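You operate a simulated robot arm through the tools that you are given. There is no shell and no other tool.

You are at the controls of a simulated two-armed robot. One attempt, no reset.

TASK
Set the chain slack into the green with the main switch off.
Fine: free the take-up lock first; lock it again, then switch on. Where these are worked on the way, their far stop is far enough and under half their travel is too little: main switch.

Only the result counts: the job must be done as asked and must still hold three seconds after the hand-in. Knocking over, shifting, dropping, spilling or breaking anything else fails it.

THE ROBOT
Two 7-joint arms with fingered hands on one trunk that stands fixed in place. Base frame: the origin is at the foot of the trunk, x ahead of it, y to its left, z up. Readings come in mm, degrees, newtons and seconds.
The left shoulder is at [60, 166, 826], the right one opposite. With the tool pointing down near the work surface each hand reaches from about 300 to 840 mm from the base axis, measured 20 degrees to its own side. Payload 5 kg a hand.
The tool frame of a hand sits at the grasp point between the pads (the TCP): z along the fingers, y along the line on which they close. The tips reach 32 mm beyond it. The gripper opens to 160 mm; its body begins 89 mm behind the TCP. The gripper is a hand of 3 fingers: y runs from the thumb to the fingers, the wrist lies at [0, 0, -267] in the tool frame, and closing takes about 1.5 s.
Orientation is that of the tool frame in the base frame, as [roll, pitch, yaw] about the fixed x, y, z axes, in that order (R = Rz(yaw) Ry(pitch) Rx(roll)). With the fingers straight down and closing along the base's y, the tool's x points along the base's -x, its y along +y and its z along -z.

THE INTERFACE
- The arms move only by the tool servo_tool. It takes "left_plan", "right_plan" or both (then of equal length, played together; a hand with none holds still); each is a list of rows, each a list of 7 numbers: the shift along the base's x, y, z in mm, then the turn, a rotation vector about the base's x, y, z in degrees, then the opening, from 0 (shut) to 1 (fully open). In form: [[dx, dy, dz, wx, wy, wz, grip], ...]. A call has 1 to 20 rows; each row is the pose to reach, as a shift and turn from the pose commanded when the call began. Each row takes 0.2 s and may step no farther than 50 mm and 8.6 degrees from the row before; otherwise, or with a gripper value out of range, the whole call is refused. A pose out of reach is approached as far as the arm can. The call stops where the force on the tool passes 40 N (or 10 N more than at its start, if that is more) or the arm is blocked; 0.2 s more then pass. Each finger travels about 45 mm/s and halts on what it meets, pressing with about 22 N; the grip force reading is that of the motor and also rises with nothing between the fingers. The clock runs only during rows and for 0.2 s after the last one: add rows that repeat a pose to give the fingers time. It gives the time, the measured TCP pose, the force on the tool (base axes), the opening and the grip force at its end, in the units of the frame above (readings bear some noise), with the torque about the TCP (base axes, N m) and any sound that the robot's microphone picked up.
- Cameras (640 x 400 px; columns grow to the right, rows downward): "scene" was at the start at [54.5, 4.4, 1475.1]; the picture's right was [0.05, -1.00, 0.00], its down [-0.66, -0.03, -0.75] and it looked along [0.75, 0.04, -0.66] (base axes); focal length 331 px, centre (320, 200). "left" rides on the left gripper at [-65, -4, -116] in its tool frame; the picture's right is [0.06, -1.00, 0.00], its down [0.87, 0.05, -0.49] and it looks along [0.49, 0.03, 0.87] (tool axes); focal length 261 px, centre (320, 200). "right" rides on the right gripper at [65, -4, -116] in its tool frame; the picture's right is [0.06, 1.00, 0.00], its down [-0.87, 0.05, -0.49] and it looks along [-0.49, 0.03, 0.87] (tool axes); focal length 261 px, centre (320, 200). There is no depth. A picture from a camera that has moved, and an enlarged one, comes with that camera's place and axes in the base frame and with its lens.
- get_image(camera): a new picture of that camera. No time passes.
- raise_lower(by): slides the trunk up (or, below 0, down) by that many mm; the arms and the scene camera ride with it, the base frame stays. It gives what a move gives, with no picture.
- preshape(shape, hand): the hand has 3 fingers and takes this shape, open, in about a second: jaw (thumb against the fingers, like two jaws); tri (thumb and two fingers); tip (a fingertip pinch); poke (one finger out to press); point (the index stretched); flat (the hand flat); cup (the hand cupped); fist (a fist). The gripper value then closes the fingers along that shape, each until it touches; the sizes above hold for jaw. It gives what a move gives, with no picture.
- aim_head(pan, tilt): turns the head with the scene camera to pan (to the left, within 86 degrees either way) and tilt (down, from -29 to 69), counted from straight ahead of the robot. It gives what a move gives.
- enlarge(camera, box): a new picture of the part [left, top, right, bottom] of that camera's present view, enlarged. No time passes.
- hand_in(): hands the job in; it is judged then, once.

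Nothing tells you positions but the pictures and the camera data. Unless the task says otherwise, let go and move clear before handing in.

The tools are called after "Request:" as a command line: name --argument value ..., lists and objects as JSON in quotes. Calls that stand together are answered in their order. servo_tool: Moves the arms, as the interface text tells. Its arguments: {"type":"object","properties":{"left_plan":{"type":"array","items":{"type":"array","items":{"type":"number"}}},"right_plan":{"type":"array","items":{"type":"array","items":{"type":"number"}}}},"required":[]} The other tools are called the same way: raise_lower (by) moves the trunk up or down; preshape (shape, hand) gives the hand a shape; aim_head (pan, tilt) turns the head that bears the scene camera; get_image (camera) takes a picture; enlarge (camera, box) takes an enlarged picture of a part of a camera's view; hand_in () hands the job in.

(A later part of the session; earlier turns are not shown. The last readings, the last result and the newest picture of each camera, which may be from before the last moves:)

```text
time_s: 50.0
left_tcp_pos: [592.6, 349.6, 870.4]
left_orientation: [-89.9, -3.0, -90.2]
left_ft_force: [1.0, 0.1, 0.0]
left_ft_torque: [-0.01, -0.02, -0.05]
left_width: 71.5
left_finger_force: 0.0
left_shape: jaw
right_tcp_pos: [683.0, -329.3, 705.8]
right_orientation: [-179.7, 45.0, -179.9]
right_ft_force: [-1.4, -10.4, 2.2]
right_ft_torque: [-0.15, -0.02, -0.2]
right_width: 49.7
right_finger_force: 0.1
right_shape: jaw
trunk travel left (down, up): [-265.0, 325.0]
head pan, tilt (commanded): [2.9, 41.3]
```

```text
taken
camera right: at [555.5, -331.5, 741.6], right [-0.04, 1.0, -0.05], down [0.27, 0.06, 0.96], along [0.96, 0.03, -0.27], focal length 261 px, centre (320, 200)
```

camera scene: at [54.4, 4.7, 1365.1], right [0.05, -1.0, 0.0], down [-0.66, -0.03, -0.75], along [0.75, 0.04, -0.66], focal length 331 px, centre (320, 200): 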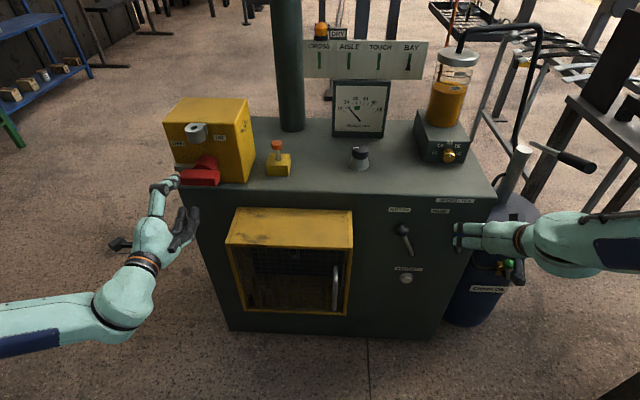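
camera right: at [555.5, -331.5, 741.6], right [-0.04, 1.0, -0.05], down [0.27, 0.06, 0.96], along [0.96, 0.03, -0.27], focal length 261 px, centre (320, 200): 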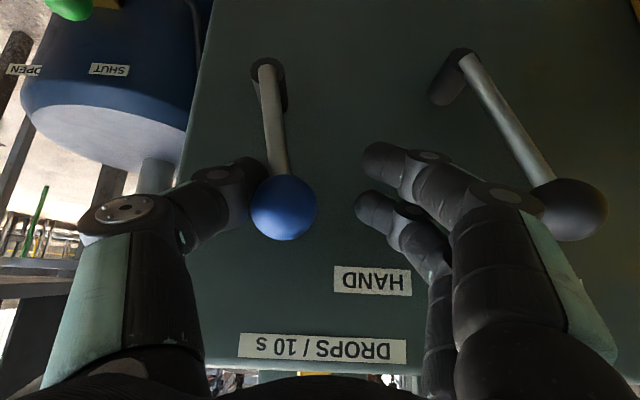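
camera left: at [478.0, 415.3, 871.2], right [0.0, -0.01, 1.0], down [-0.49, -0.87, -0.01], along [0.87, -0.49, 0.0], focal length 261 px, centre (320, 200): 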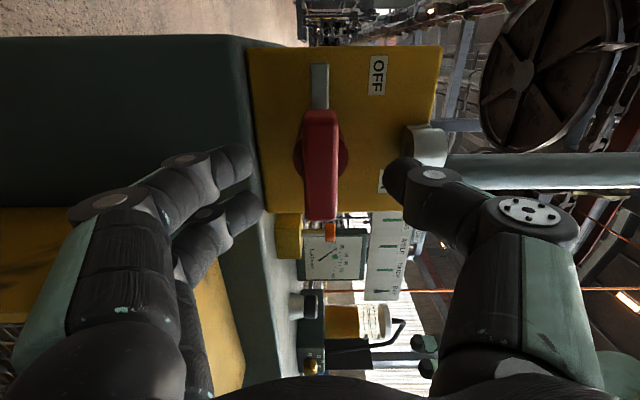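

It stops again at its starting angle, so this is a two-position lever (left stop ≈11° left, right stop ≈42° right) that started at its left stop — consistent with a lock. I'll swing it fully right to free the take-up.

Request:
servo_tool --right_plan '[[0, -10, 0, 0, 0, 0, 0.27], [0, -20, 0, 0, 0, 0, 0.27], [0, -30, 0, 0, 0, 0, 0.27], [0, -40, 0, 0, 0, 0, 0.27], [0, -50, 0, 0, 0, 0, 0.27], [0, -58, 0, 0, 0, 0, 0.27], [0, -66, -1, 0, 0, 0, 0.27], [0, -74, -2, 0, 0, 0, 0.27], [0, -82, -4, 0, 0, 0, 0.27], [0, -90, -6, 0, 0, 0, 0.27], [0, -97, -9, 0, 0, 0, 0.27], [0, -102, -12, 0, 0, 0, 0.27]]'

Request:
get_image --camera "right"

```text
time_s: 52.6
left_tcp_pos: [592.9, 349.1, 870.3]
left_orientation: [-89.8, -2.9, -90.2]
left_ft_force: [0.3, -0.5, -0.1]
left_ft_torque: [0.01, 0.0, -0.02]
left_width: 71.3
left_finger_force: 0.0
left_shape: jaw
right_tcp_pos: [684.2, -426.1, 696.6]
right_orientation: [-179.7, 45.1, -179.5]
right_ft_force: [-3.4, 5.4, 9.2]
right_ft_torque: [0.47, 0.04, 0.15]
right_width: 46.0
right_finger_force: 0.1
right_shape: jaw
trunk travel left (down, up): [-265.0, 325.0]
head pan, tilt (commanded): [2.9, 41.3]
```

```text
taken
camera right: at [555.8, -430.2, 732.4], right [-0.05, 1.0, -0.05], down [0.26, 0.06, 0.96], along [0.96, 0.03, -0.27], focal length 261 px, centre (320, 200)
```

right: 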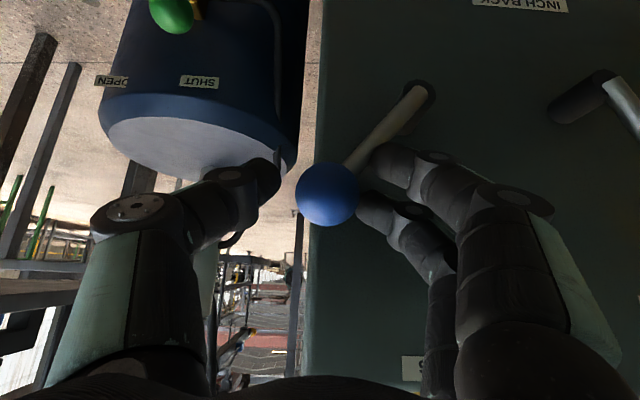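

The lever is at its right stop. I'll withdraw the right hand back along its approach and confirm the lever stays there.

Request:
servo_tool --right_plan '[[-5, 3, 6, 0, 0, 0, 0.32], [-20, 3, 22, 0, 0, 0, 0.32], [-45, 3, 47, 0, 0, 0, 0.32], [-70, 3, 72, 0, 0, 0, 0.32], [-90, 3, 95, 0, 0, 0, 0.5]]'

Request:
get_image --camera "right"

Request:
get_image --camera "scene"

```text
time_s: 53.8
left_tcp_pos: [593.2, 349.1, 870.4]
left_orientation: [-89.8, -3.0, -90.2]
left_ft_force: [-0.3, -0.9, 0.1]
left_ft_torque: [-0.02, 0.01, -0.01]
left_width: 71.6
left_finger_force: 0.0
left_shape: jaw
right_tcp_pos: [594.0, -424.5, 789.9]
right_orientation: [-179.7, 45.0, -179.7]
right_ft_force: [0.1, -0.6, -0.3]
right_ft_torque: [-0.02, 0.04, 0.0]
right_width: 79.4
right_finger_force: 0.1
right_shape: jaw
trunk travel left (down, up): [-265.0, 325.0]
head pan, tilt (commanded): [2.9, 41.3]
```

```text
taken
camera right: at [466.2, -427.9, 825.9], right [-0.05, 1.0, -0.05], down [0.27, 0.06, 0.96], along [0.96, 0.03, -0.27], focal length 261 px, centre (320, 200)
```

right: 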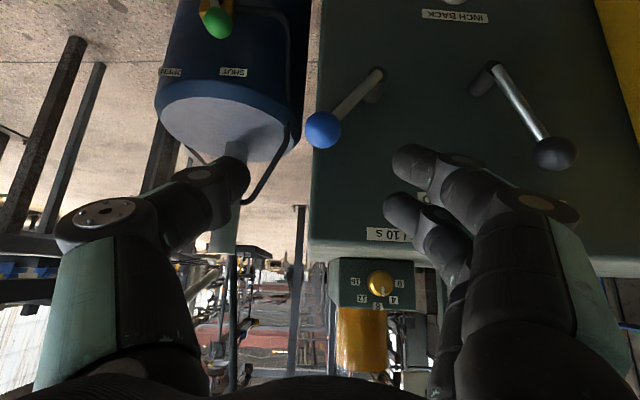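

```text
taken
camera scene: at [54.4, 4.8, 1365.1], right [0.05, -1.0, 0.0], down [-0.66, -0.03, -0.75], along [0.75, 0.04, -0.66], focal length 331 px, centre (320, 200)
```

scene: 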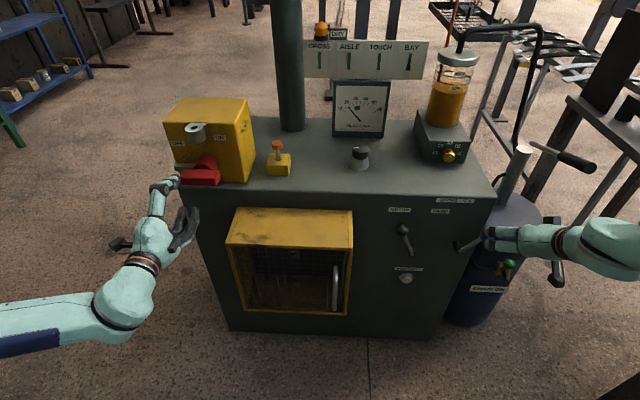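

The lock lever stays over to the right. Next I'll raise the trunk so the right arm can reach out over the top to the knob.

Request:
raise_lower --by 280

Request:
get_image --camera "scene"

```text
time_s: 56.6
left_tcp_pos: [593.4, 349.0, 1149.9]
left_orientation: [-89.8, -2.7, -90.2]
left_ft_force: [-0.5, -0.6, -0.1]
left_ft_torque: [-0.03, -0.03, 0.04]
left_width: 71.6
left_finger_force: 0.0
left_shape: jaw
right_tcp_pos: [595.7, -423.3, 1070.1]
right_orientation: [-179.7, 45.0, -179.7]
right_ft_force: [-0.3, 0.1, 0.6]
right_ft_torque: [0.0, -0.01, 0.04]
right_width: 79.2
right_finger_force: 0.0
right_shape: jaw
trunk travel left (down, up): [-545.0, 45.0]
head pan, tilt (commanded): [2.9, 41.3]
```

```text
taken
camera scene: at [54.5, 4.7, 1645.1], right [0.05, -1.0, 0.0], down [-0.66, -0.03, -0.75], along [0.75, 0.04, -0.66], focal length 331 px, centre (320, 200)
```

scene: 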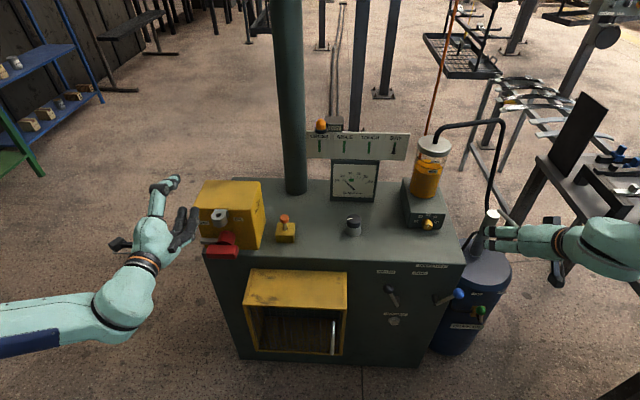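

I'll zoom on the knob from this new height to pin down its position.

Request:
enlarge --camera "scene" --box '[315, 150, 395, 250]'

```text
4.00 times, centred on (355, 200) of scene
camera zoom: at [54.5, 4.7, 1645.1], right [0.05, -1.0, 0.0], down [-0.66, -0.03, -0.75], along [0.75, 0.04, -0.66], focal length 1325 px, centre (180, 200)
```

zoom: 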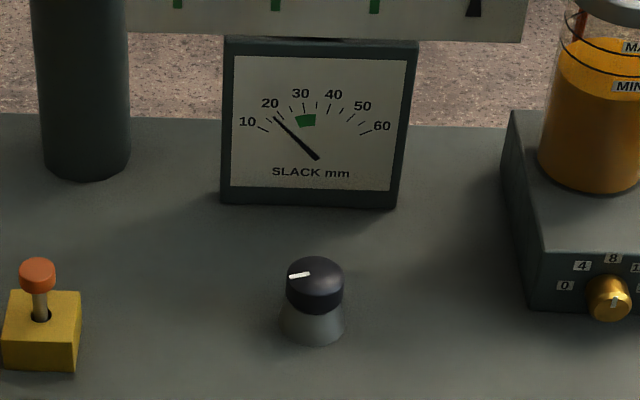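

The knob top is near [867,-69,852], cap about 50 mm across. I'll bring the right hand over it with a 25° tilt from vertical, stopping above.

Request:
servo_tool --right_plan '[[13, 44, 0, 0, 2.5, 0, 0.6], [26, 88, 0, 0, 5, 0, 0.6], [39, 132, 0, 0, 7.5, 0, 0.6], [52, 176, 0, 0, 10, 0, 0.6], [65, 220, 0, 0, 12.5, 0, 0.6], [78, 264, 0, 0, 15, 0, 0.6], [91, 308, 0, 0, 17.5, 0, 0.6], [104, 354, 0, 0, 20, 0, 0.6], [130, 354, -25, 0, 20, 0, 0.6], [156, 354, -50, 0, 20, 0, 0.6], [182, 354, -80, 0, 20, 0, 0.6], [208, 354, -110, 0, 20, 0, 0.6], [237, 354, -140, 0, 20, 0, 0.6], [237, 354, -140, 0, 20, 0, 0.6]]'

Request:
get_image --camera "right"

Request:
get_image --camera "scene"

```text
time_s: 59.6
left_tcp_pos: [594.2, 349.9, 1149.9]
left_orientation: [-89.8, -2.9, -90.3]
left_ft_force: [0.7, -0.5, 0.7]
left_ft_torque: [0.0, 0.02, 0.02]
left_width: 71.9
left_finger_force: 0.0
left_shape: jaw
right_tcp_pos: [830.9, -70.3, 933.1]
right_orientation: [-179.8, 25.1, -179.8]
right_ft_force: [-0.2, -0.2, 0.1]
right_ft_torque: [0.01, 0.03, -0.01]
right_width: 95.5
right_finger_force: 0.0
right_shape: jaw
trunk travel left (down, up): [-545.0, 45.0]
head pan, tilt (commanded): [2.9, 41.3]
```

```text
taken
camera right: at [721.7, -74.4, 1009.7], right [-0.06, 1.0, -0.03], down [0.58, 0.06, 0.81], along [0.81, 0.03, -0.58], focal length 261 px, centre (320, 200)
```

right: 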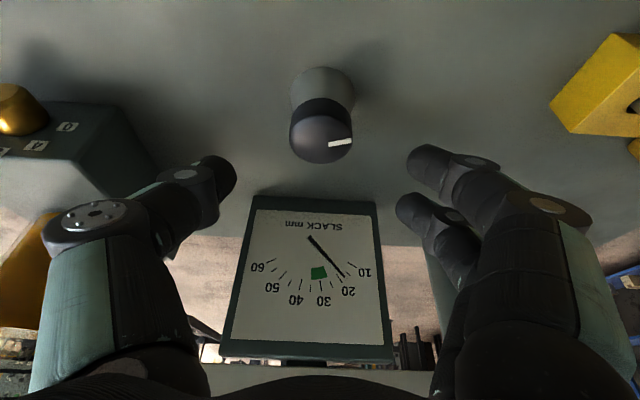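

```text
taken
camera scene: at [54.0, 4.9, 1645.2], right [0.05, -1.0, 0.0], down [-0.66, -0.03, -0.75], along [0.75, 0.04, -0.66], focal length 331 px, centre (320, 200)
```

scene: 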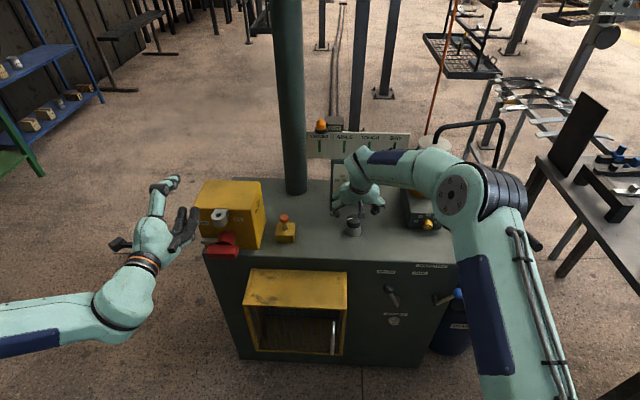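

The camera sees both the knob and the gauge, and the knob is about where I expected. I'll descend around it in two stages.

Request:
servo_tool --right_plan '[[8, 0, -20, 0, 0, 0, 0.6], [16, 0, -40, 0, 0, 0, 0.6], [24, 0, -60, 0, 0, 0, 0.6], [24, 0, -60, 0, 0, 0, 0.6]]'

Request:
get_image --camera "right"

```text
time_s: 60.6
left_tcp_pos: [592.8, 349.6, 1149.3]
left_orientation: [-89.9, -2.9, -90.1]
left_ft_force: [-0.9, 0.4, 0.1]
left_ft_torque: [0.01, 0.02, -0.02]
left_width: 71.3
left_finger_force: 0.1
left_shape: jaw
right_tcp_pos: [855.0, -70.1, 869.4]
right_orientation: [-179.8, 25.0, -179.7]
right_ft_force: [-0.4, -0.5, 0.8]
right_ft_torque: [-0.01, 0.03, 0.01]
right_width: 95.4
right_finger_force: 0.0
right_shape: jaw
trunk travel left (down, up): [-545.0, 45.0]
head pan, tilt (commanded): [2.9, 41.3]
```

```text
taken
camera right: at [747.4, -75.0, 946.2], right [-0.06, 1.0, -0.03], down [0.58, 0.06, 0.81], along [0.81, 0.03, -0.58], focal length 261 px, centre (320, 200)
```

right: 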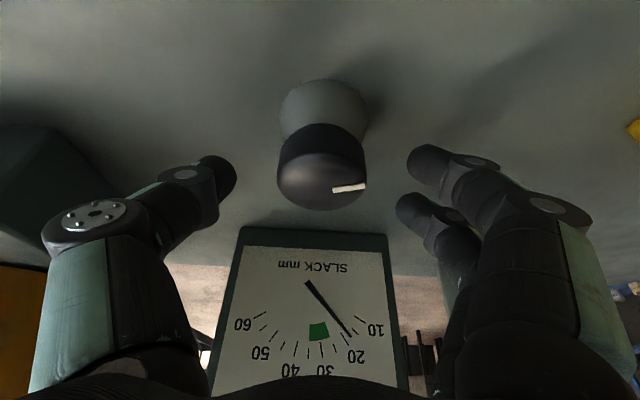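

The knob axis is now pinned at about [861,-70] with its top at z≈853. I'll go down to grasp height and close.

Request:
servo_tool --right_plan '[[3, 0, -14, 0, 0, 0, 0.6], [6, 0, -28, 0, 0, 0, 0.6], [6, 0, -28, 0, 0, 0, 0.3], [6, 0, -28, 0, 0, 0, 0.0], [6, 0, -28, 0, 0, 0, 0.0], [6, 0, -28, 0, 0, 0, 0.0], [6, 0, -28, 0, 0, 0, 0.0]]'

Request:
get_image --camera "right"

```text
time_s: 62.2
left_tcp_pos: [594.5, 349.3, 1149.9]
left_orientation: [-89.9, -2.9, -90.2]
left_ft_force: [0.4, 0.3, 0.2]
left_ft_torque: [0.01, 0.0, -0.02]
left_width: 71.6
left_finger_force: 0.1
left_shape: jaw
right_tcp_pos: [862.0, -70.2, 842.3]
right_orientation: [-179.9, 25.1, -179.7]
right_ft_force: [1.9, 0.3, -1.0]
right_ft_torque: [-0.02, -0.02, 0.02]
right_width: 35.0
right_finger_force: 21.9
right_shape: jaw
trunk travel left (down, up): [-545.0, 45.0]
head pan, tilt (commanded): [2.9, 41.3]
```

```text
taken
camera right: at [754.0, -74.7, 918.7], right [-0.06, 1.0, -0.03], down [0.58, 0.06, 0.81], along [0.81, 0.03, -0.58], focal length 261 px, centre (320, 200)
```

right: 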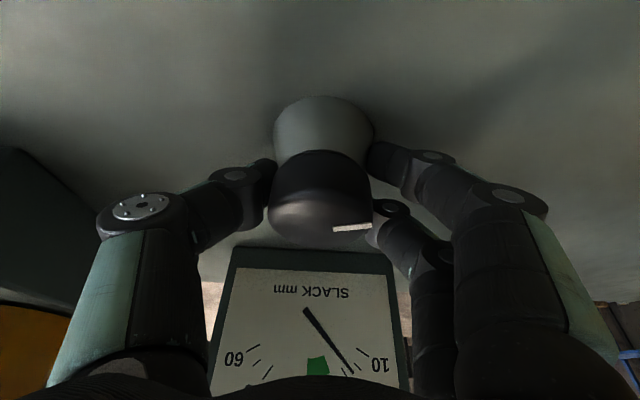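

The knob is gripped. I'll turn it a few degrees clockwise (−z) and watch the gauge and torque.

Request:
servo_tool --right_plan '[[0, 0, 0, 0, 0, -4, 0.0], [0, 0, 0, 0, 0, -8, 0.0], [0, 0, 0, 0, 0, -12, 0.0]]'

Request:
get_image --camera "right"

Request:
enlarge --camera "scene" --box '[315, 150, 395, 250]'

```text
time_s: 63.0
left_tcp_pos: [595.0, 349.0, 1149.5]
left_orientation: [-90.0, -2.9, -90.2]
left_ft_force: [-0.5, -0.3, 0.8]
left_ft_torque: [0.0, -0.02, 0.0]
left_width: 71.2
left_finger_force: 0.1
left_shape: jaw
right_tcp_pos: [865.2, -72.3, 842.2]
right_orientation: [-179.8, 25.1, 168.1]
right_ft_force: [19.2, -1.7, -2.9]
right_ft_torque: [0.01, -0.23, 0.66]
right_width: 32.6
right_finger_force: 22.3
right_shape: jaw
trunk travel left (down, up): [-545.0, 45.0]
head pan, tilt (commanded): [2.9, 41.3]
```

```text
taken
camera right: at [757.3, -52.5, 919.3], right [0.15, 0.99, -0.03], down [0.58, -0.06, 0.81], along [0.8, -0.14, -0.58], focal length 261 px, centre (320, 200)
```

right: 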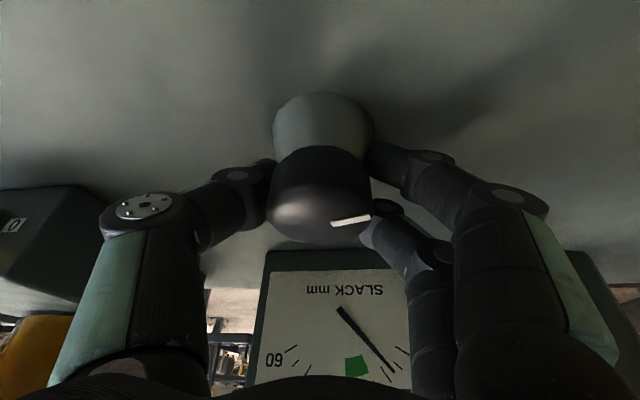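

```text
4.00 times, centred on (355, 200) of scene
camera zoom: at [56.6, 4.8, 1645.1], right [0.05, -1.0, 0.0], down [-0.66, -0.03, -0.75], along [0.75, 0.04, -0.66], focal length 1325 px, centre (180, 200)
```

zoom: 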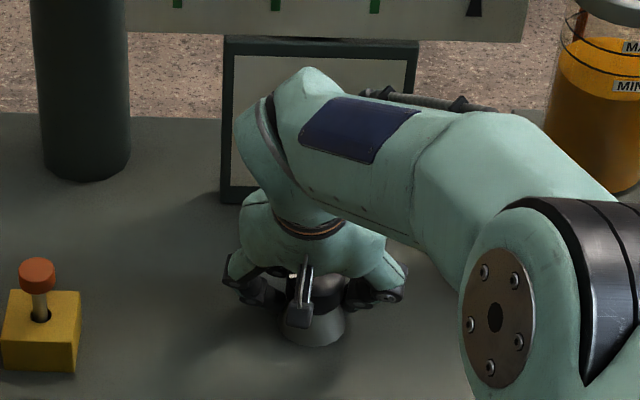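

The torque rose to 0.66 N·m and the pointer seems to have slipped relative to the fingers. I'll zoom in to see whether the knob or the needle moved at all.

Request:
enlarge --camera "right" --box '[240, 240, 430, 400]'

Request:
enlarge --camera "right" --box '[250, 130, 400, 260]'

```text
2.50 times, centred on (335, 320) of right
camera zoom: at [757.3, -52.5, 919.3], right [0.15, 0.99, -0.03], down [0.58, -0.06, 0.81], along [0.8, -0.14, -0.58], focal length 652 px, centre (282, -100)
```

zoom: 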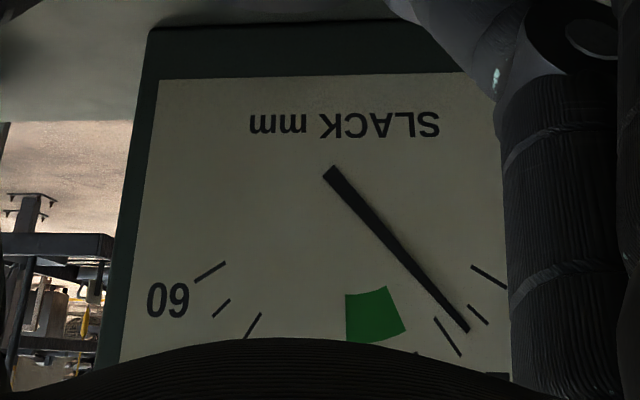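

```text
3.08 times, centred on (325, 195) of right
camera zoom: at [757.3, -52.5, 919.3], right [0.15, 0.99, -0.03], down [0.58, -0.06, 0.81], along [0.8, -0.14, -0.58], focal length 802 px, centre (305, 215)
```

zoom: 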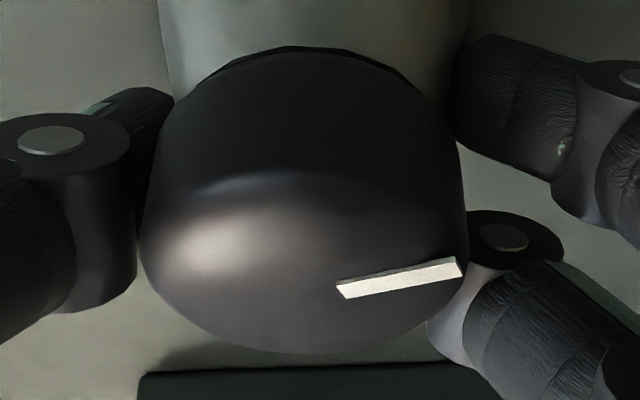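

The needle still reads about 17 and the knob hasn't turned; the fingers slipped. I'll relax back to zero and carefully feel the other direction to tell whether the knob is locked or at a stop.

Request:
servo_tool --right_plan '[[0, 0, 0, 0, 0, 6, 0.0], [0, 0, 0, 0, 0, 12, 0.0], [0, 0, 0, 0, 0, 12, 0.0]]'

Request:
enlarge --camera "right" --box '[250, 130, 400, 260]'

```text
time_s: 63.9
left_tcp_pos: [595.5, 348.2, 1149.8]
left_orientation: [-90.0, -2.9, -90.2]
left_ft_force: [0.1, 0.2, -0.4]
left_ft_torque: [-0.01, 0.05, -0.03]
left_width: 71.5
left_finger_force: 0.0
left_shape: jaw
right_tcp_pos: [864.7, -69.7, 842.4]
right_orientation: [-179.7, 25.1, -179.7]
right_ft_force: [24.1, -4.1, 4.0]
right_ft_torque: [-0.13, -0.26, -0.36]
right_width: 32.8
right_finger_force: 21.7
right_shape: jaw
trunk travel left (down, up): [-545.0, 45.0]
head pan, tilt (commanded): [2.9, 41.3]
```

```text
3.08 times, centred on (325, 195) of right
camera zoom: at [755.2, -75.1, 919.7], right [-0.06, 1.0, -0.03], down [0.58, 0.06, 0.81], along [0.81, 0.03, -0.58], focal length 802 px, centre (305, 215)
```

zoom: 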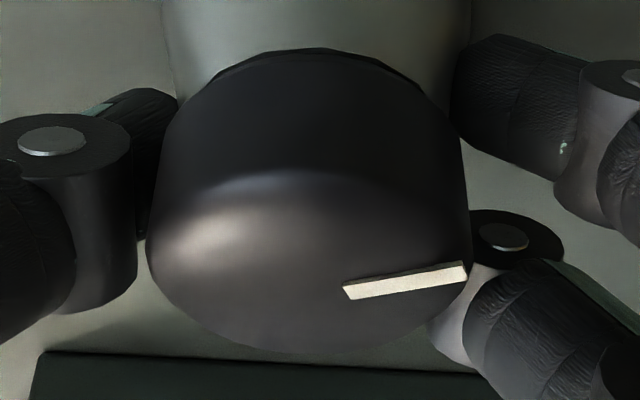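

Request:
enlarge --camera "right" --box '[200, 240, 430, 400]'

```text
2.50 times, centred on (315, 320) of right
camera zoom: at [755.2, -75.1, 919.7], right [-0.06, 1.0, -0.03], down [0.58, 0.06, 0.81], along [0.81, 0.03, -0.58], focal length 652 px, centre (332, -100)
```

zoom: 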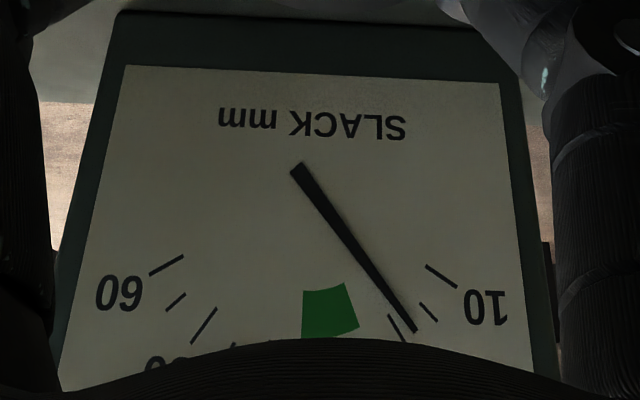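

The needle reads about 17.5–17.9, so nothing conclusive, and there's a 24 N side load. My grip is off-centre and tilted relative to the cap. I'll release, rise, make the tool more upright and re-centre for a proper grasp.

Request:
servo_tool --right_plan '[[0, 0, 0, 0, 0, 0, 0.3], [0, 0, 0, 0, 0, 0, 0.6], [0, 0, 0, 0, 0, 0, 0.6], [0, 0, 0, 0, 0, 0, 0.6], [-10, 0, 25, 0, 0, 0, 0.6], [-20, 0, 50, 0, 0, 0, 0.6], [-20, 0, 60, 0, 6, 0, 0.6], [-20, 0, 60, 0, 12, 0, 0.6], [-20, 0, 60, 0, 12, 0, 0.6]]'

Request:
get_image --camera "right"

```text
time_s: 65.8
left_tcp_pos: [594.3, 349.0, 1149.6]
left_orientation: [-89.8, -2.9, -90.2]
left_ft_force: [0.4, -0.4, 0.4]
left_ft_torque: [-0.01, -0.01, -0.04]
left_width: 71.4
left_finger_force: 0.1
left_shape: jaw
right_tcp_pos: [840.8, -71.0, 901.4]
right_orientation: [-179.9, 13.0, -179.8]
right_ft_force: [0.5, -0.1, -0.3]
right_ft_torque: [0.0, 0.0, 0.03]
right_width: 95.3
right_finger_force: 0.0
right_shape: jaw
trunk travel left (down, up): [-545.0, 45.0]
head pan, tilt (commanded): [2.9, 41.3]
```

```text
taken
camera right: at [751.5, -74.0, 1000.1], right [-0.06, 1.0, -0.02], down [0.74, 0.06, 0.67], along [0.67, 0.03, -0.74], focal length 261 px, centre (320, 200)
```

right: 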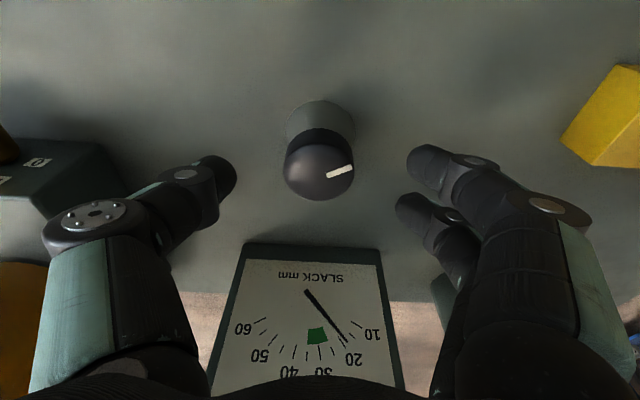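

Request:
enlarge --camera "right" --box '[210, 230, 410, 400]'

Request:
enlarge --camera "right" --box '[265, 85, 375, 215]'

```text
2.35 times, centred on (310, 315) of right
camera zoom: at [751.5, -74.0, 1000.1], right [-0.06, 1.0, -0.02], down [0.74, 0.06, 0.67], along [0.67, 0.03, -0.74], focal length 613 px, centre (344, -71)
```

zoom: 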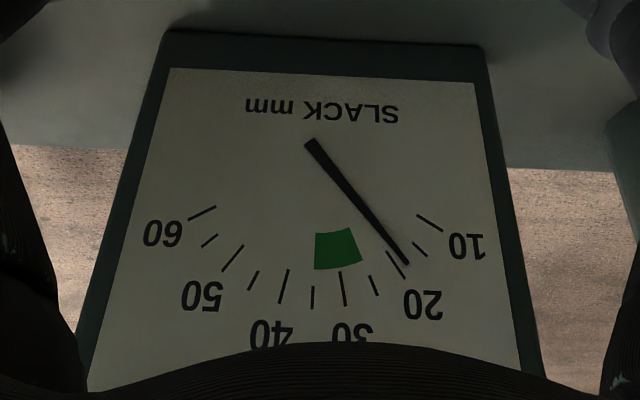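

```text
3.08 times, centred on (320, 150) of right
camera zoom: at [751.5, -74.0, 1000.1], right [-0.06, 1.0, -0.02], down [0.74, 0.06, 0.67], along [0.67, 0.03, -0.74], focal length 802 px, centre (320, 354)
```

zoom: 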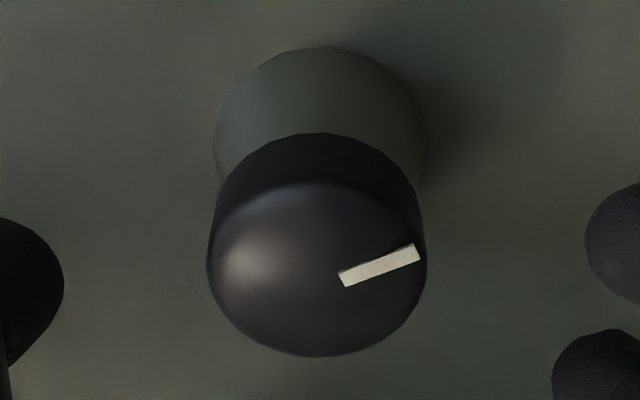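

The pointer did turn about 12° counter-clockwise on the way back, and the slack appears to have risen by about 1 mm. So counter-clockwise loosens the chain and raises slack. I'll raise the trunk the last 45 mm for reach, pre-rotate the hand clockwise above the knob, and then take a long counter-clockwise stroke.

Request:
raise_lower --by 40

Request:
servo_tool --right_plan '[[4, 0, -6, 0, 0, -8, 0.6], [8, 0, -12, 0, 0, -16, 0.6], [12, 0, -18, 0, 0, -24, 0.6], [16, 0, -24, 0, 0, -32, 0.6], [17, 0, -30, 0, 0, -40, 0.6], [17, 0, -30, 0, 0, -40, 0.6]]'

Request:
get_image --camera "right"

```text
time_s: 66.7
left_tcp_pos: [593.8, 349.1, 1190.0]
left_orientation: [-89.9, -2.9, -90.2]
left_ft_force: [-0.1, 1.0, -0.4]
left_ft_torque: [0.01, -0.05, 0.0]
left_width: 71.4
left_finger_force: 0.0
left_shape: jaw
right_tcp_pos: [842.2, -70.2, 941.3]
right_orientation: [-179.7, 12.8, -179.9]
right_ft_force: [1.1, -0.5, -0.4]
right_ft_torque: [0.02, 0.02, -0.01]
right_width: 95.4
right_finger_force: 0.0
right_shape: jaw
trunk travel left (down, up): [-585.0, 5.0]
head pan, tilt (commanded): [2.9, 41.3]
```

```text
time_s: 68.1
left_tcp_pos: [593.9, 349.4, 1189.7]
left_orientation: [-89.8, -2.9, -90.2]
left_ft_force: [0.3, 0.1, 0.5]
left_ft_torque: [-0.02, -0.02, 0.01]
left_width: 71.5
left_finger_force: 0.0
left_shape: jaw
right_tcp_pos: [838.5, -68.4, 915.3]
right_orientation: [-179.8, 13.0, 140.3]
right_ft_force: [1.3, 1.0, -0.5]
right_ft_torque: [-0.04, 0.0, 0.01]
right_width: 95.8
right_finger_force: 0.1
right_shape: jaw
right hand out of reach, approached as far as the arm can: row 4, 5, 6
trunk travel left (down, up): [-585.0, 5.0]
head pan, tilt (commanded): [2.9, 41.3]
```

```text
taken
camera right: at [767.2, -13.8, 1013.1], right [0.59, 0.81, -0.02], down [0.6, -0.43, 0.67], along [0.54, -0.41, -0.74], focal length 261 px, centre (320, 200)
```

right: 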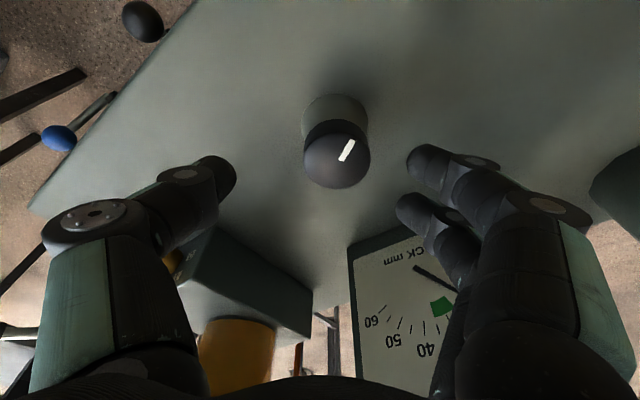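

The reach is marginal at this tilt, so I'll increase the tilt to about 20°, which pulls the wrist back, and re-check position.

Request:
servo_tool --right_plan '[[0, 0, 0, -2.3, -2.7, 0, 0.6], [0, 0, 0, -4.5, -5.4, 0, 0.6], [0, 0, 0, -4.5, -5.4, 0, 0.6]]'

Request:
get_image --camera "right"

```text
time_s: 68.9
left_tcp_pos: [593.5, 348.5, 1189.3]
left_orientation: [-89.9, -2.9, -90.2]
left_ft_force: [0.1, -0.1, -0.3]
left_ft_torque: [0.01, -0.01, 0.02]
left_width: 71.3
left_finger_force: 0.1
left_shape: jaw
right_tcp_pos: [838.2, -67.9, 916.1]
right_orientation: [-179.8, 20.0, 140.2]
right_ft_force: [0.3, -0.2, -0.1]
right_ft_torque: [0.02, 0.01, 0.03]
right_width: 95.8
right_finger_force: 0.0
right_shape: jaw
trunk travel left (down, up): [-585.0, 5.0]
head pan, tilt (commanded): [2.9, 41.3]
```

```text
taken
camera right: at [758.5, -6.9, 1001.7], right [0.59, 0.8, -0.02], down [0.53, -0.37, 0.76], along [0.6, -0.46, -0.65], focal length 261 px, centre (320, 200)
```

right: 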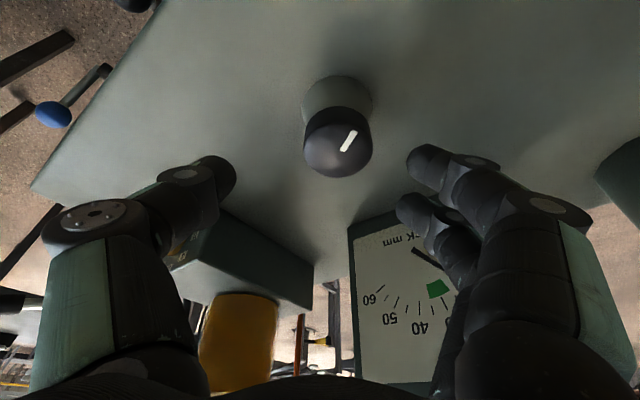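

The knob axis is again at [860,-70]. I'll descend to grasp height and close.

Request:
servo_tool --right_plan '[[7, -1, -25, 0, 0, 0, 0.6], [14, -2, -50, 0, 0, 0, 0.6], [21.5, -2.4, -75, 0, 0, 0, 0.6], [21.5, -2.4, -75, 0, 0, 0, 0.6]]'

Request:
get_image --camera "right"

```text
time_s: 69.9
left_tcp_pos: [594.3, 349.1, 1190.4]
left_orientation: [-89.8, -2.9, -90.2]
left_ft_force: [0.0, 0.1, 0.2]
left_ft_torque: [0.03, 0.02, -0.02]
left_width: 71.3
left_finger_force: 0.0
left_shape: jaw
right_tcp_pos: [850.5, -67.5, 840.8]
right_orientation: [-179.9, 20.0, 140.3]
right_ft_force: [-0.2, 0.2, 0.4]
right_ft_torque: [0.03, 0.01, -0.01]
right_width: 95.6
right_finger_force: 0.1
right_shape: jaw
right hand out of reach, approached as far as the arm can: row 3, 4
trunk travel left (down, up): [-585.0, 5.0]
head pan, tilt (commanded): [2.9, 41.3]
```

```text
taken
camera right: at [769.8, -6.2, 927.5], right [0.59, 0.8, -0.02], down [0.53, -0.37, 0.76], along [0.6, -0.46, -0.65], focal length 261 px, centre (320, 200)
```

right: 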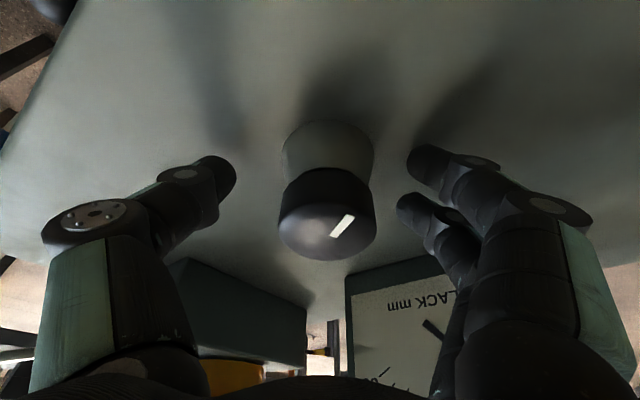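

It's slightly beyond reach at this yaw. I'll ease the hand to about −22° yaw and re-centre on the knob.

Request:
servo_tool --right_plan '[[0, 0, 0, 0, 0, 6, 0.6], [0, 0, 0, 0, 0, 12, 0.6], [4, -1, 0, 0, 0, 18, 0.6], [9, -2.8, 0, 0, 0, 18, 0.6], [9, -2.8, 0, 0, 0, 18, 0.6]]'

Request:
get_image --camera "right"

```text
time_s: 71.1
left_tcp_pos: [594.2, 349.0, 1190.2]
left_orientation: [-90.0, -2.9, -90.1]
left_ft_force: [0.5, -0.1, -0.9]
left_ft_torque: [0.02, -0.02, -0.01]
left_width: 71.5
left_finger_force: 0.0
left_shape: jaw
right_tcp_pos: [868.1, -66.6, 840.1]
right_orientation: [-179.7, 19.9, 158.3]
right_ft_force: [0.4, 0.8, 0.1]
right_ft_torque: [0.0, 0.0, -0.01]
right_width: 95.8
right_finger_force: 0.0
right_shape: jaw
right hand out of reach, approached as far as the arm can: row 1, 2, 3, 4, 5
trunk travel left (down, up): [-585.0, 5.0]
head pan, tilt (commanded): [2.9, 41.3]
```

```text
taken
camera right: at [772.9, -33.2, 927.0], right [0.32, 0.95, -0.03], down [0.62, -0.19, 0.76], along [0.71, -0.26, -0.65], focal length 261 px, centre (320, 200)
```

right: 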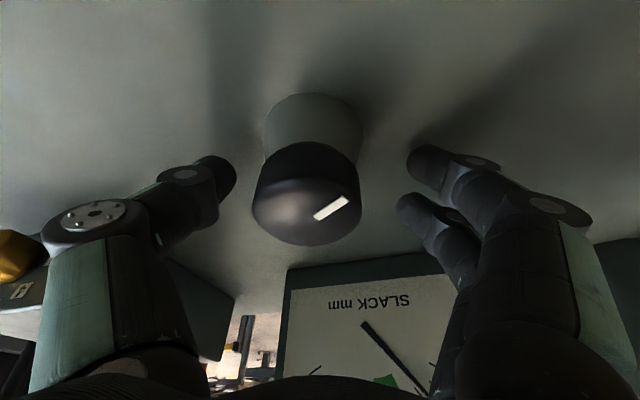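

The hand is about 8 mm too far forward now. I'll nudge it back onto the knob axis.

Request:
servo_tool --right_plan '[[-4, -2, 0, 0, 0, 0, 0.6], [-8.5, -4, 0, 0, 0, 0, 0.6], [-8.5, -4, 0, 0, 0, 0, 0.6]]'

```text
time_s: 71.9
left_tcp_pos: [594.0, 349.0, 1189.3]
left_orientation: [-89.8, -2.9, -90.2]
left_ft_force: [0.3, 0.9, -0.1]
left_ft_torque: [-0.01, 0.0, 0.01]
left_width: 71.6
left_finger_force: 0.1
left_shape: jaw
right_tcp_pos: [858.6, -71.5, 840.0]
right_orientation: [-179.9, 20.0, 158.2]
right_ft_force: [0.1, 0.0, -0.3]
right_ft_torque: [0.02, 0.05, 0.0]
right_width: 95.8
right_finger_force: 0.1
right_shape: jaw
right hand out of reach, approached as far as the arm can: row 1
trunk travel left (down, up): [-585.0, 5.0]
head pan, tilt (commanded): [2.9, 41.3]
```

Request:
servo_tool --right_plan '[[0, 0, 0, 0, 0, 0, 0.4], [0, 0, 0, 0, 0, 0, 0.2], [0, 0, 0, 0, 0, 0, 0.0], [0, 0, 0, 0, 0, 0, 0.0], [0, 0, 0, 0, 0, 0, 0.0], [0, 0, 0, 0, 0, 0, 0.0]]'

Request:
get_image --camera "right"

```text
time_s: 73.3
left_tcp_pos: [592.9, 349.5, 1190.0]
left_orientation: [-89.8, -2.9, -90.2]
left_ft_force: [1.1, 0.1, 0.5]
left_ft_torque: [0.0, 0.02, -0.04]
left_width: 71.3
left_finger_force: 0.1
left_shape: jaw
right_tcp_pos: [859.1, -70.8, 840.0]
right_orientation: [-179.9, 20.0, 158.2]
right_ft_force: [0.7, 0.1, 0.2]
right_ft_torque: [0.03, -0.04, 0.02]
right_width: 37.5
right_finger_force: 22.0
right_shape: jaw
trunk travel left (down, up): [-585.0, 5.0]
head pan, tilt (commanded): [2.9, 41.3]
```

```text
taken
camera right: at [764.6, -37.4, 926.6], right [0.32, 0.95, -0.02], down [0.62, -0.19, 0.76], along [0.72, -0.26, -0.65], focal length 261 px, centre (320, 200)
```

right: 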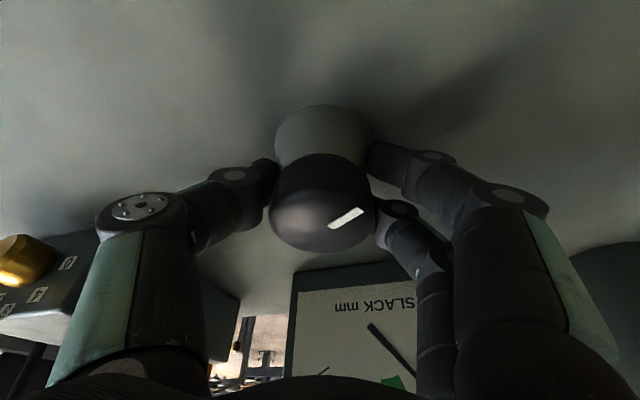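

A clean, centred grip with almost no side load. Now I'll turn counter-clockwise (+z) and watch the torque.

Request:
servo_tool --right_plan '[[0, 0, 0, 0, 0, 5, 0.0], [0, 0, 0, 0, 0, 10, 0.0], [0, 0, 0, 0, 0, 15, 0.0], [0, 0, 0, 0, 0, 20, 0.0]]'

Request:
get_image --camera "right"

Request:
enlarge --camera "right" --box '[220, 240, 440, 400]'

```text
time_s: 74.3
left_tcp_pos: [596.1, 349.4, 1189.8]
left_orientation: [-90.0, -2.9, -90.2]
left_ft_force: [0.0, -0.1, -0.1]
left_ft_torque: [0.02, 0.0, 0.0]
left_width: 71.5
left_finger_force: 0.1
left_shape: jaw
right_tcp_pos: [864.0, -73.2, 840.9]
right_orientation: [-179.8, 20.2, 178.3]
right_ft_force: [24.9, -4.2, 0.5]
right_ft_torque: [-0.05, -0.4, -0.91]
right_width: 35.7
right_finger_force: 21.6
right_shape: jaw
trunk travel left (down, up): [-585.0, 5.0]
head pan, tilt (commanded): [2.9, 41.3]
```

```text
taken
camera right: at [761.7, -73.6, 927.3], right [-0.03, 1.0, -0.02], down [0.65, 0.04, 0.76], along [0.76, 0.0, -0.65], focal length 261 px, centre (320, 200)
```

right: 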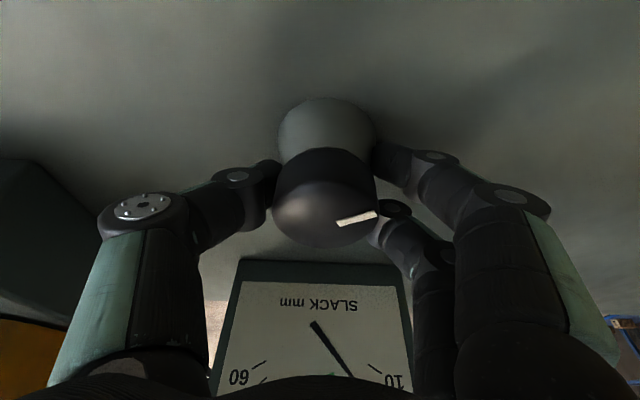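

```text
2.50 times, centred on (330, 320) of right
camera zoom: at [761.7, -73.6, 927.3], right [-0.03, 1.0, -0.02], down [0.65, 0.04, 0.76], along [0.76, 0.0, -0.65], focal length 652 px, centre (295, -100)
```

zoom: 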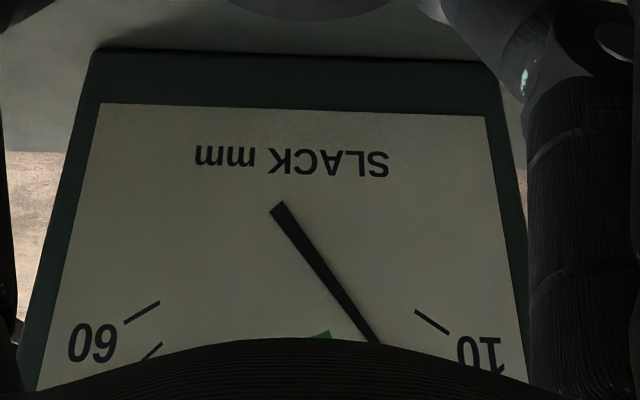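

Request:
enlarge --camera "right" --box '[265, 140, 395, 260]'

```text
3.33 times, centred on (330, 200) of right
camera zoom: at [761.7, -73.6, 927.3], right [-0.03, 1.0, -0.02], down [0.65, 0.04, 0.76], along [0.76, 0.0, -0.65], focal length 869 px, centre (287, 200)
```

zoom: 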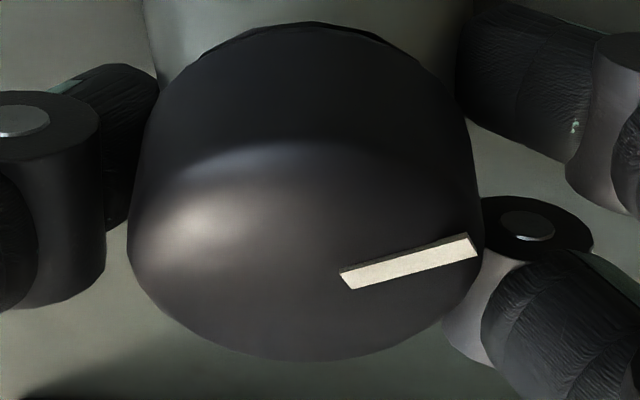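

Comparing pointer angles, the knob sits about 9° counter-clockwise of where it started and seems to be against something in that direction; the fingers just slipped. With this better grip I'll try clockwise and see whether it turns freely.

Request:
servo_tool --right_plan '[[0, 0, 0, 0, 0, -5, 0.0], [0, 0, 0, 0, 0, -10, 0.0], [0, 0, 0, 0, 0, -15, 0.0], [0, 0, 0, 0, 0, -20, 0.0]]'

Request:
enlarge --camera "right" --box '[265, 140, 395, 260]'

Request:
enlarge --camera "right" --box '[220, 240, 440, 400]'

```text
time_s: 75.3
left_tcp_pos: [594.2, 349.1, 1189.0]
left_orientation: [-89.9, -2.9, -90.2]
left_ft_force: [-0.4, 0.1, -0.7]
left_ft_torque: [0.0, -0.01, -0.01]
left_width: 71.5
left_finger_force: 0.0
left_shape: jaw
right_tcp_pos: [862.2, -71.7, 841.7]
right_orientation: [-179.9, 20.2, 158.2]
right_ft_force: [20.6, -6.3, 14.4]
right_ft_torque: [-0.15, -0.4, 0.75]
right_width: 36.4
right_finger_force: 22.2
right_shape: jaw
trunk travel left (down, up): [-585.0, 5.0]
head pan, tilt (commanded): [2.9, 41.3]
```

```text
3.33 times, centred on (330, 200) of right
camera zoom: at [766.1, -38.5, 927.5], right [0.32, 0.95, -0.02], down [0.62, -0.19, 0.76], along [0.72, -0.26, -0.65], focal length 869 px, centre (287, 200)
```

zoom: 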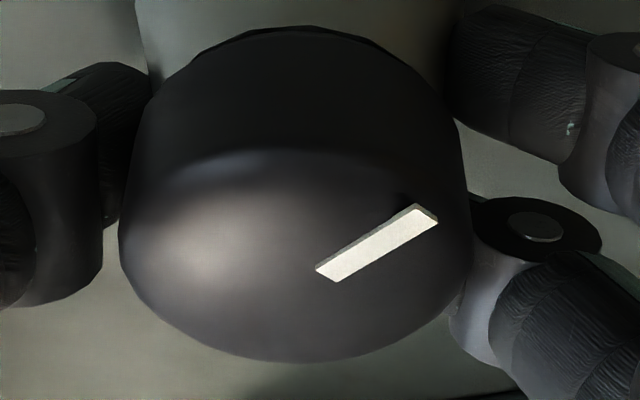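

```text
2.50 times, centred on (330, 320) of right
camera zoom: at [766.1, -38.5, 927.5], right [0.32, 0.95, -0.02], down [0.62, -0.19, 0.76], along [0.72, -0.26, -0.65], focal length 652 px, centre (295, -100)
```

zoom: 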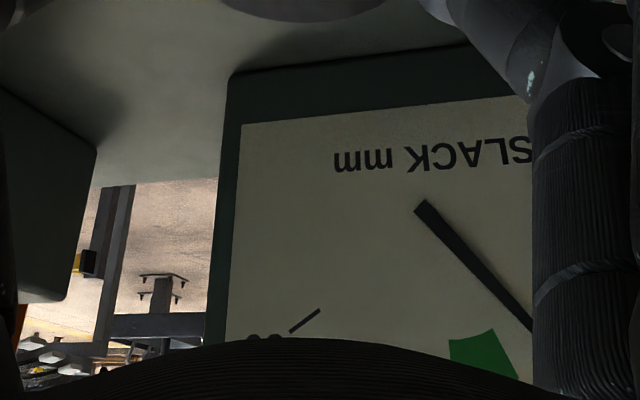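

The knob didn't turn that way either. The cap only spans about z 825–853 and the fixed cone widens below it, so my fingertips (z≈811) have been clamping the cone. I'll regrasp higher with just the tips on the cap.

Request:
servo_tool --right_plan '[[0, 0, 0, 0, 0, 0, 0.3], [0, 0, 0, 0, 0, 0, 0.5], [0, 0, 0, 0, 0, 0, 0.5], [-3, 0, 12, 0, 0, 0, 0.5], [-3, 0, 25, 0, 0, 0, 0.5], [-3, 0, 25, 0, 0, 0, 0.5]]'

Request:
get_image --camera "right"

```text
time_s: 76.7
left_tcp_pos: [592.9, 348.4, 1189.8]
left_orientation: [-90.0, -2.9, -90.3]
left_ft_force: [0.2, -0.9, 0.7]
left_ft_torque: [0.03, -0.01, 0.0]
left_width: 71.9
left_finger_force: 0.1
left_shape: jaw
right_tcp_pos: [855.5, -71.9, 864.9]
right_orientation: [-179.8, 19.9, 158.2]
right_ft_force: [-0.8, 0.1, 0.3]
right_ft_torque: [-0.02, -0.05, -0.04]
right_width: 79.3
right_finger_force: 0.0
right_shape: jaw
trunk travel left (down, up): [-585.0, 5.0]
head pan, tilt (commanded): [2.9, 41.3]
```

```text
taken
camera right: at [760.6, -37.4, 950.8], right [0.32, 0.95, -0.02], down [0.62, -0.19, 0.76], along [0.71, -0.26, -0.65], focal length 261 px, centre (320, 200)
```

right: 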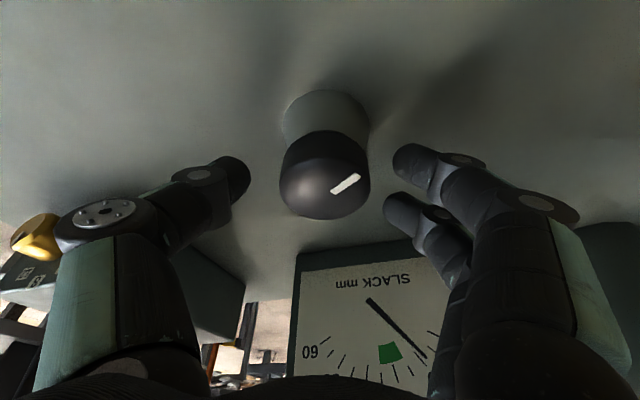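

Request:
servo_tool --right_plan '[[-3.5, 5, 0, 0, 0, 0, 0.4], [-3.5, 5, 0, 0, 0, 0, 0.2], [-3.5, 5, 0, 0, 0, 0, 0.0], [-3.5, 5, 0, 0, 0, 0, 0.0], [-3.5, 5, 0, 0, 0, 0, 0.0], [-3.5, 5, 0, 0, 0, 0, 0.0]]'

Request:
get_image --camera "right"

```text
time_s: 78.1
left_tcp_pos: [593.7, 348.2, 1189.4]
left_orientation: [-89.9, -2.9, -90.1]
left_ft_force: [-0.1, -0.1, -0.2]
left_ft_torque: [0.01, -0.04, 0.0]
left_width: 71.3
left_finger_force: 0.1
left_shape: jaw
right_tcp_pos: [853.9, -67.2, 864.4]
right_orientation: [-179.9, 20.0, 158.2]
right_ft_force: [0.6, -0.2, -1.8]
right_ft_torque: [0.01, -0.01, -0.02]
right_width: 39.5
right_finger_force: 22.1
right_shape: jaw
trunk travel left (down, up): [-585.0, 5.0]
head pan, tilt (commanded): [2.9, 41.3]
```

```text
taken
camera right: at [757.9, -32.9, 951.0], right [0.32, 0.95, -0.02], down [0.62, -0.19, 0.76], along [0.72, -0.26, -0.65], focal length 261 px, centre (320, 200)
```

right: 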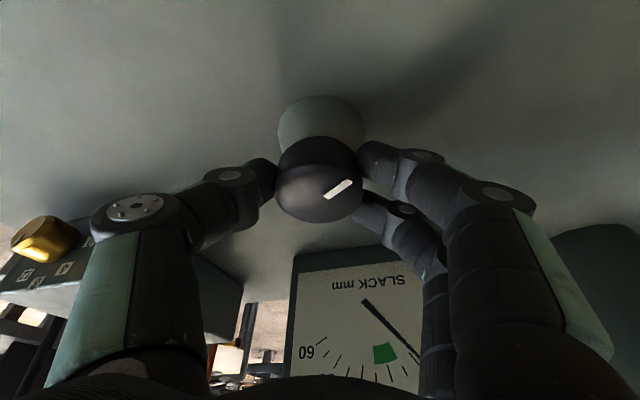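

Now only the cap is gripped. I'll test a small clockwise turn about the knob axis.

Request:
servo_tool --right_plan '[[0.3, 0.5, 0, 0, 0, -5, 0.0], [0.6, 1.0, 0, 0, 0, -10, 0.0], [0.6, 1.0, 0, 0, 0, -10, 0.0]]'

Request:
enlarge --camera "right" --box '[265, 120, 395, 240]'

Request:
enlarge --camera "right" --box '[270, 230, 470, 400]'

```text
time_s: 78.9
left_tcp_pos: [593.6, 350.0, 1190.0]
left_orientation: [-89.9, -2.9, -90.2]
left_ft_force: [0.0, -0.4, 0.6]
left_ft_torque: [-0.01, 0.02, 0.02]
left_width: 71.5
left_finger_force: 0.0
left_shape: jaw
right_tcp_pos: [854.0, -65.4, 865.2]
right_orientation: [-179.8, 20.0, 148.3]
right_ft_force: [-3.4, 0.6, -0.9]
right_ft_torque: [0.01, 0.1, -0.02]
right_width: 39.6
right_finger_force: 22.5
right_shape: jaw
trunk travel left (down, up): [-585.0, 5.0]
head pan, tilt (commanded): [2.9, 41.3]
```

```text
3.33 times, centred on (330, 180) of right
camera zoom: at [766.4, -15.6, 951.1], right [0.48, 0.88, -0.02], down [0.58, -0.3, 0.76], along [0.66, -0.38, -0.65], focal length 869 px, centre (287, 267)
```

zoom: 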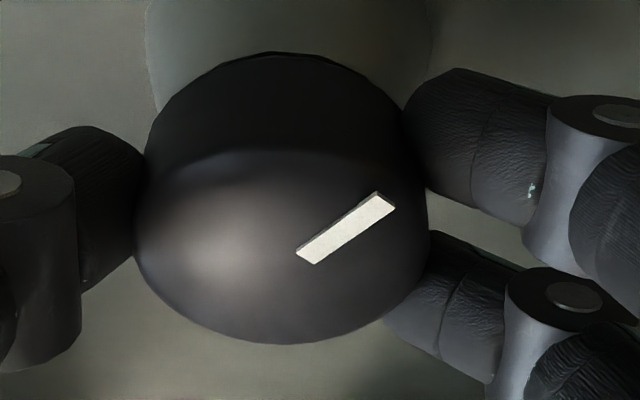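

```text
2.35 times, centred on (370, 315) of right
camera zoom: at [766.4, -15.6, 951.1], right [0.48, 0.88, -0.02], down [0.58, -0.3, 0.76], along [0.66, -0.38, -0.65], focal length 613 px, centre (202, -71)
```

zoom: 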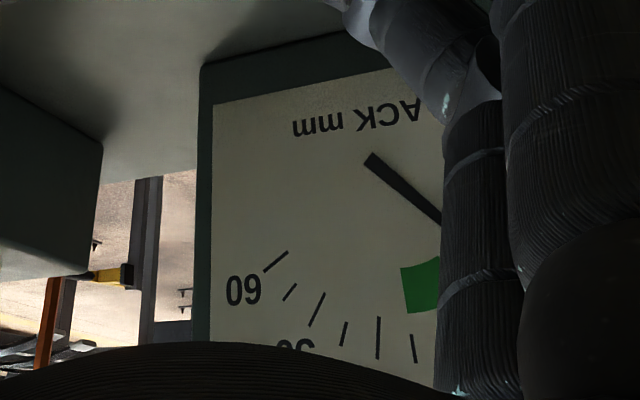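

The knob now turns freely with the hand, with almost no torque. I need to read the gauge while turning, so I'll check whether the left camera can see it.

Request:
get_image --camera "left"

Request:
get_image --camera "scene"

```text
taken
camera left: at [478.3, 414.8, 1191.4], right [0.0, -0.01, 1.0], down [-0.49, -0.87, -0.01], along [0.87, -0.49, 0.0], focal length 261 px, centre (320, 200)
```

left: 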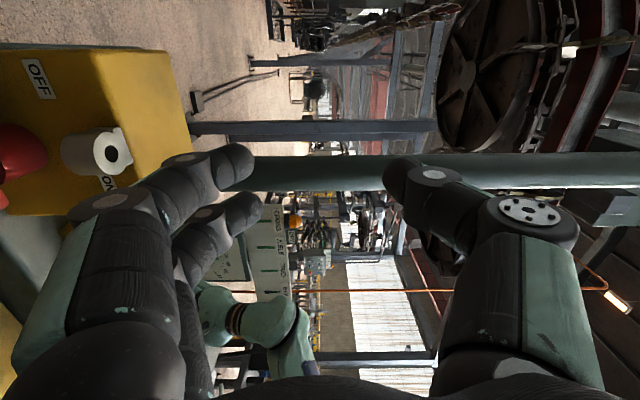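

```text
taken
camera scene: at [54.2, 4.8, 1685.1], right [0.05, -1.0, 0.0], down [-0.66, -0.03, -0.75], along [0.75, 0.04, -0.66], focal length 331 px, centre (320, 200)
```

scene: 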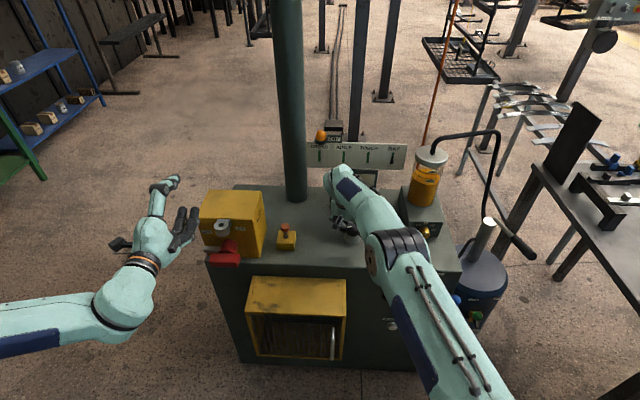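

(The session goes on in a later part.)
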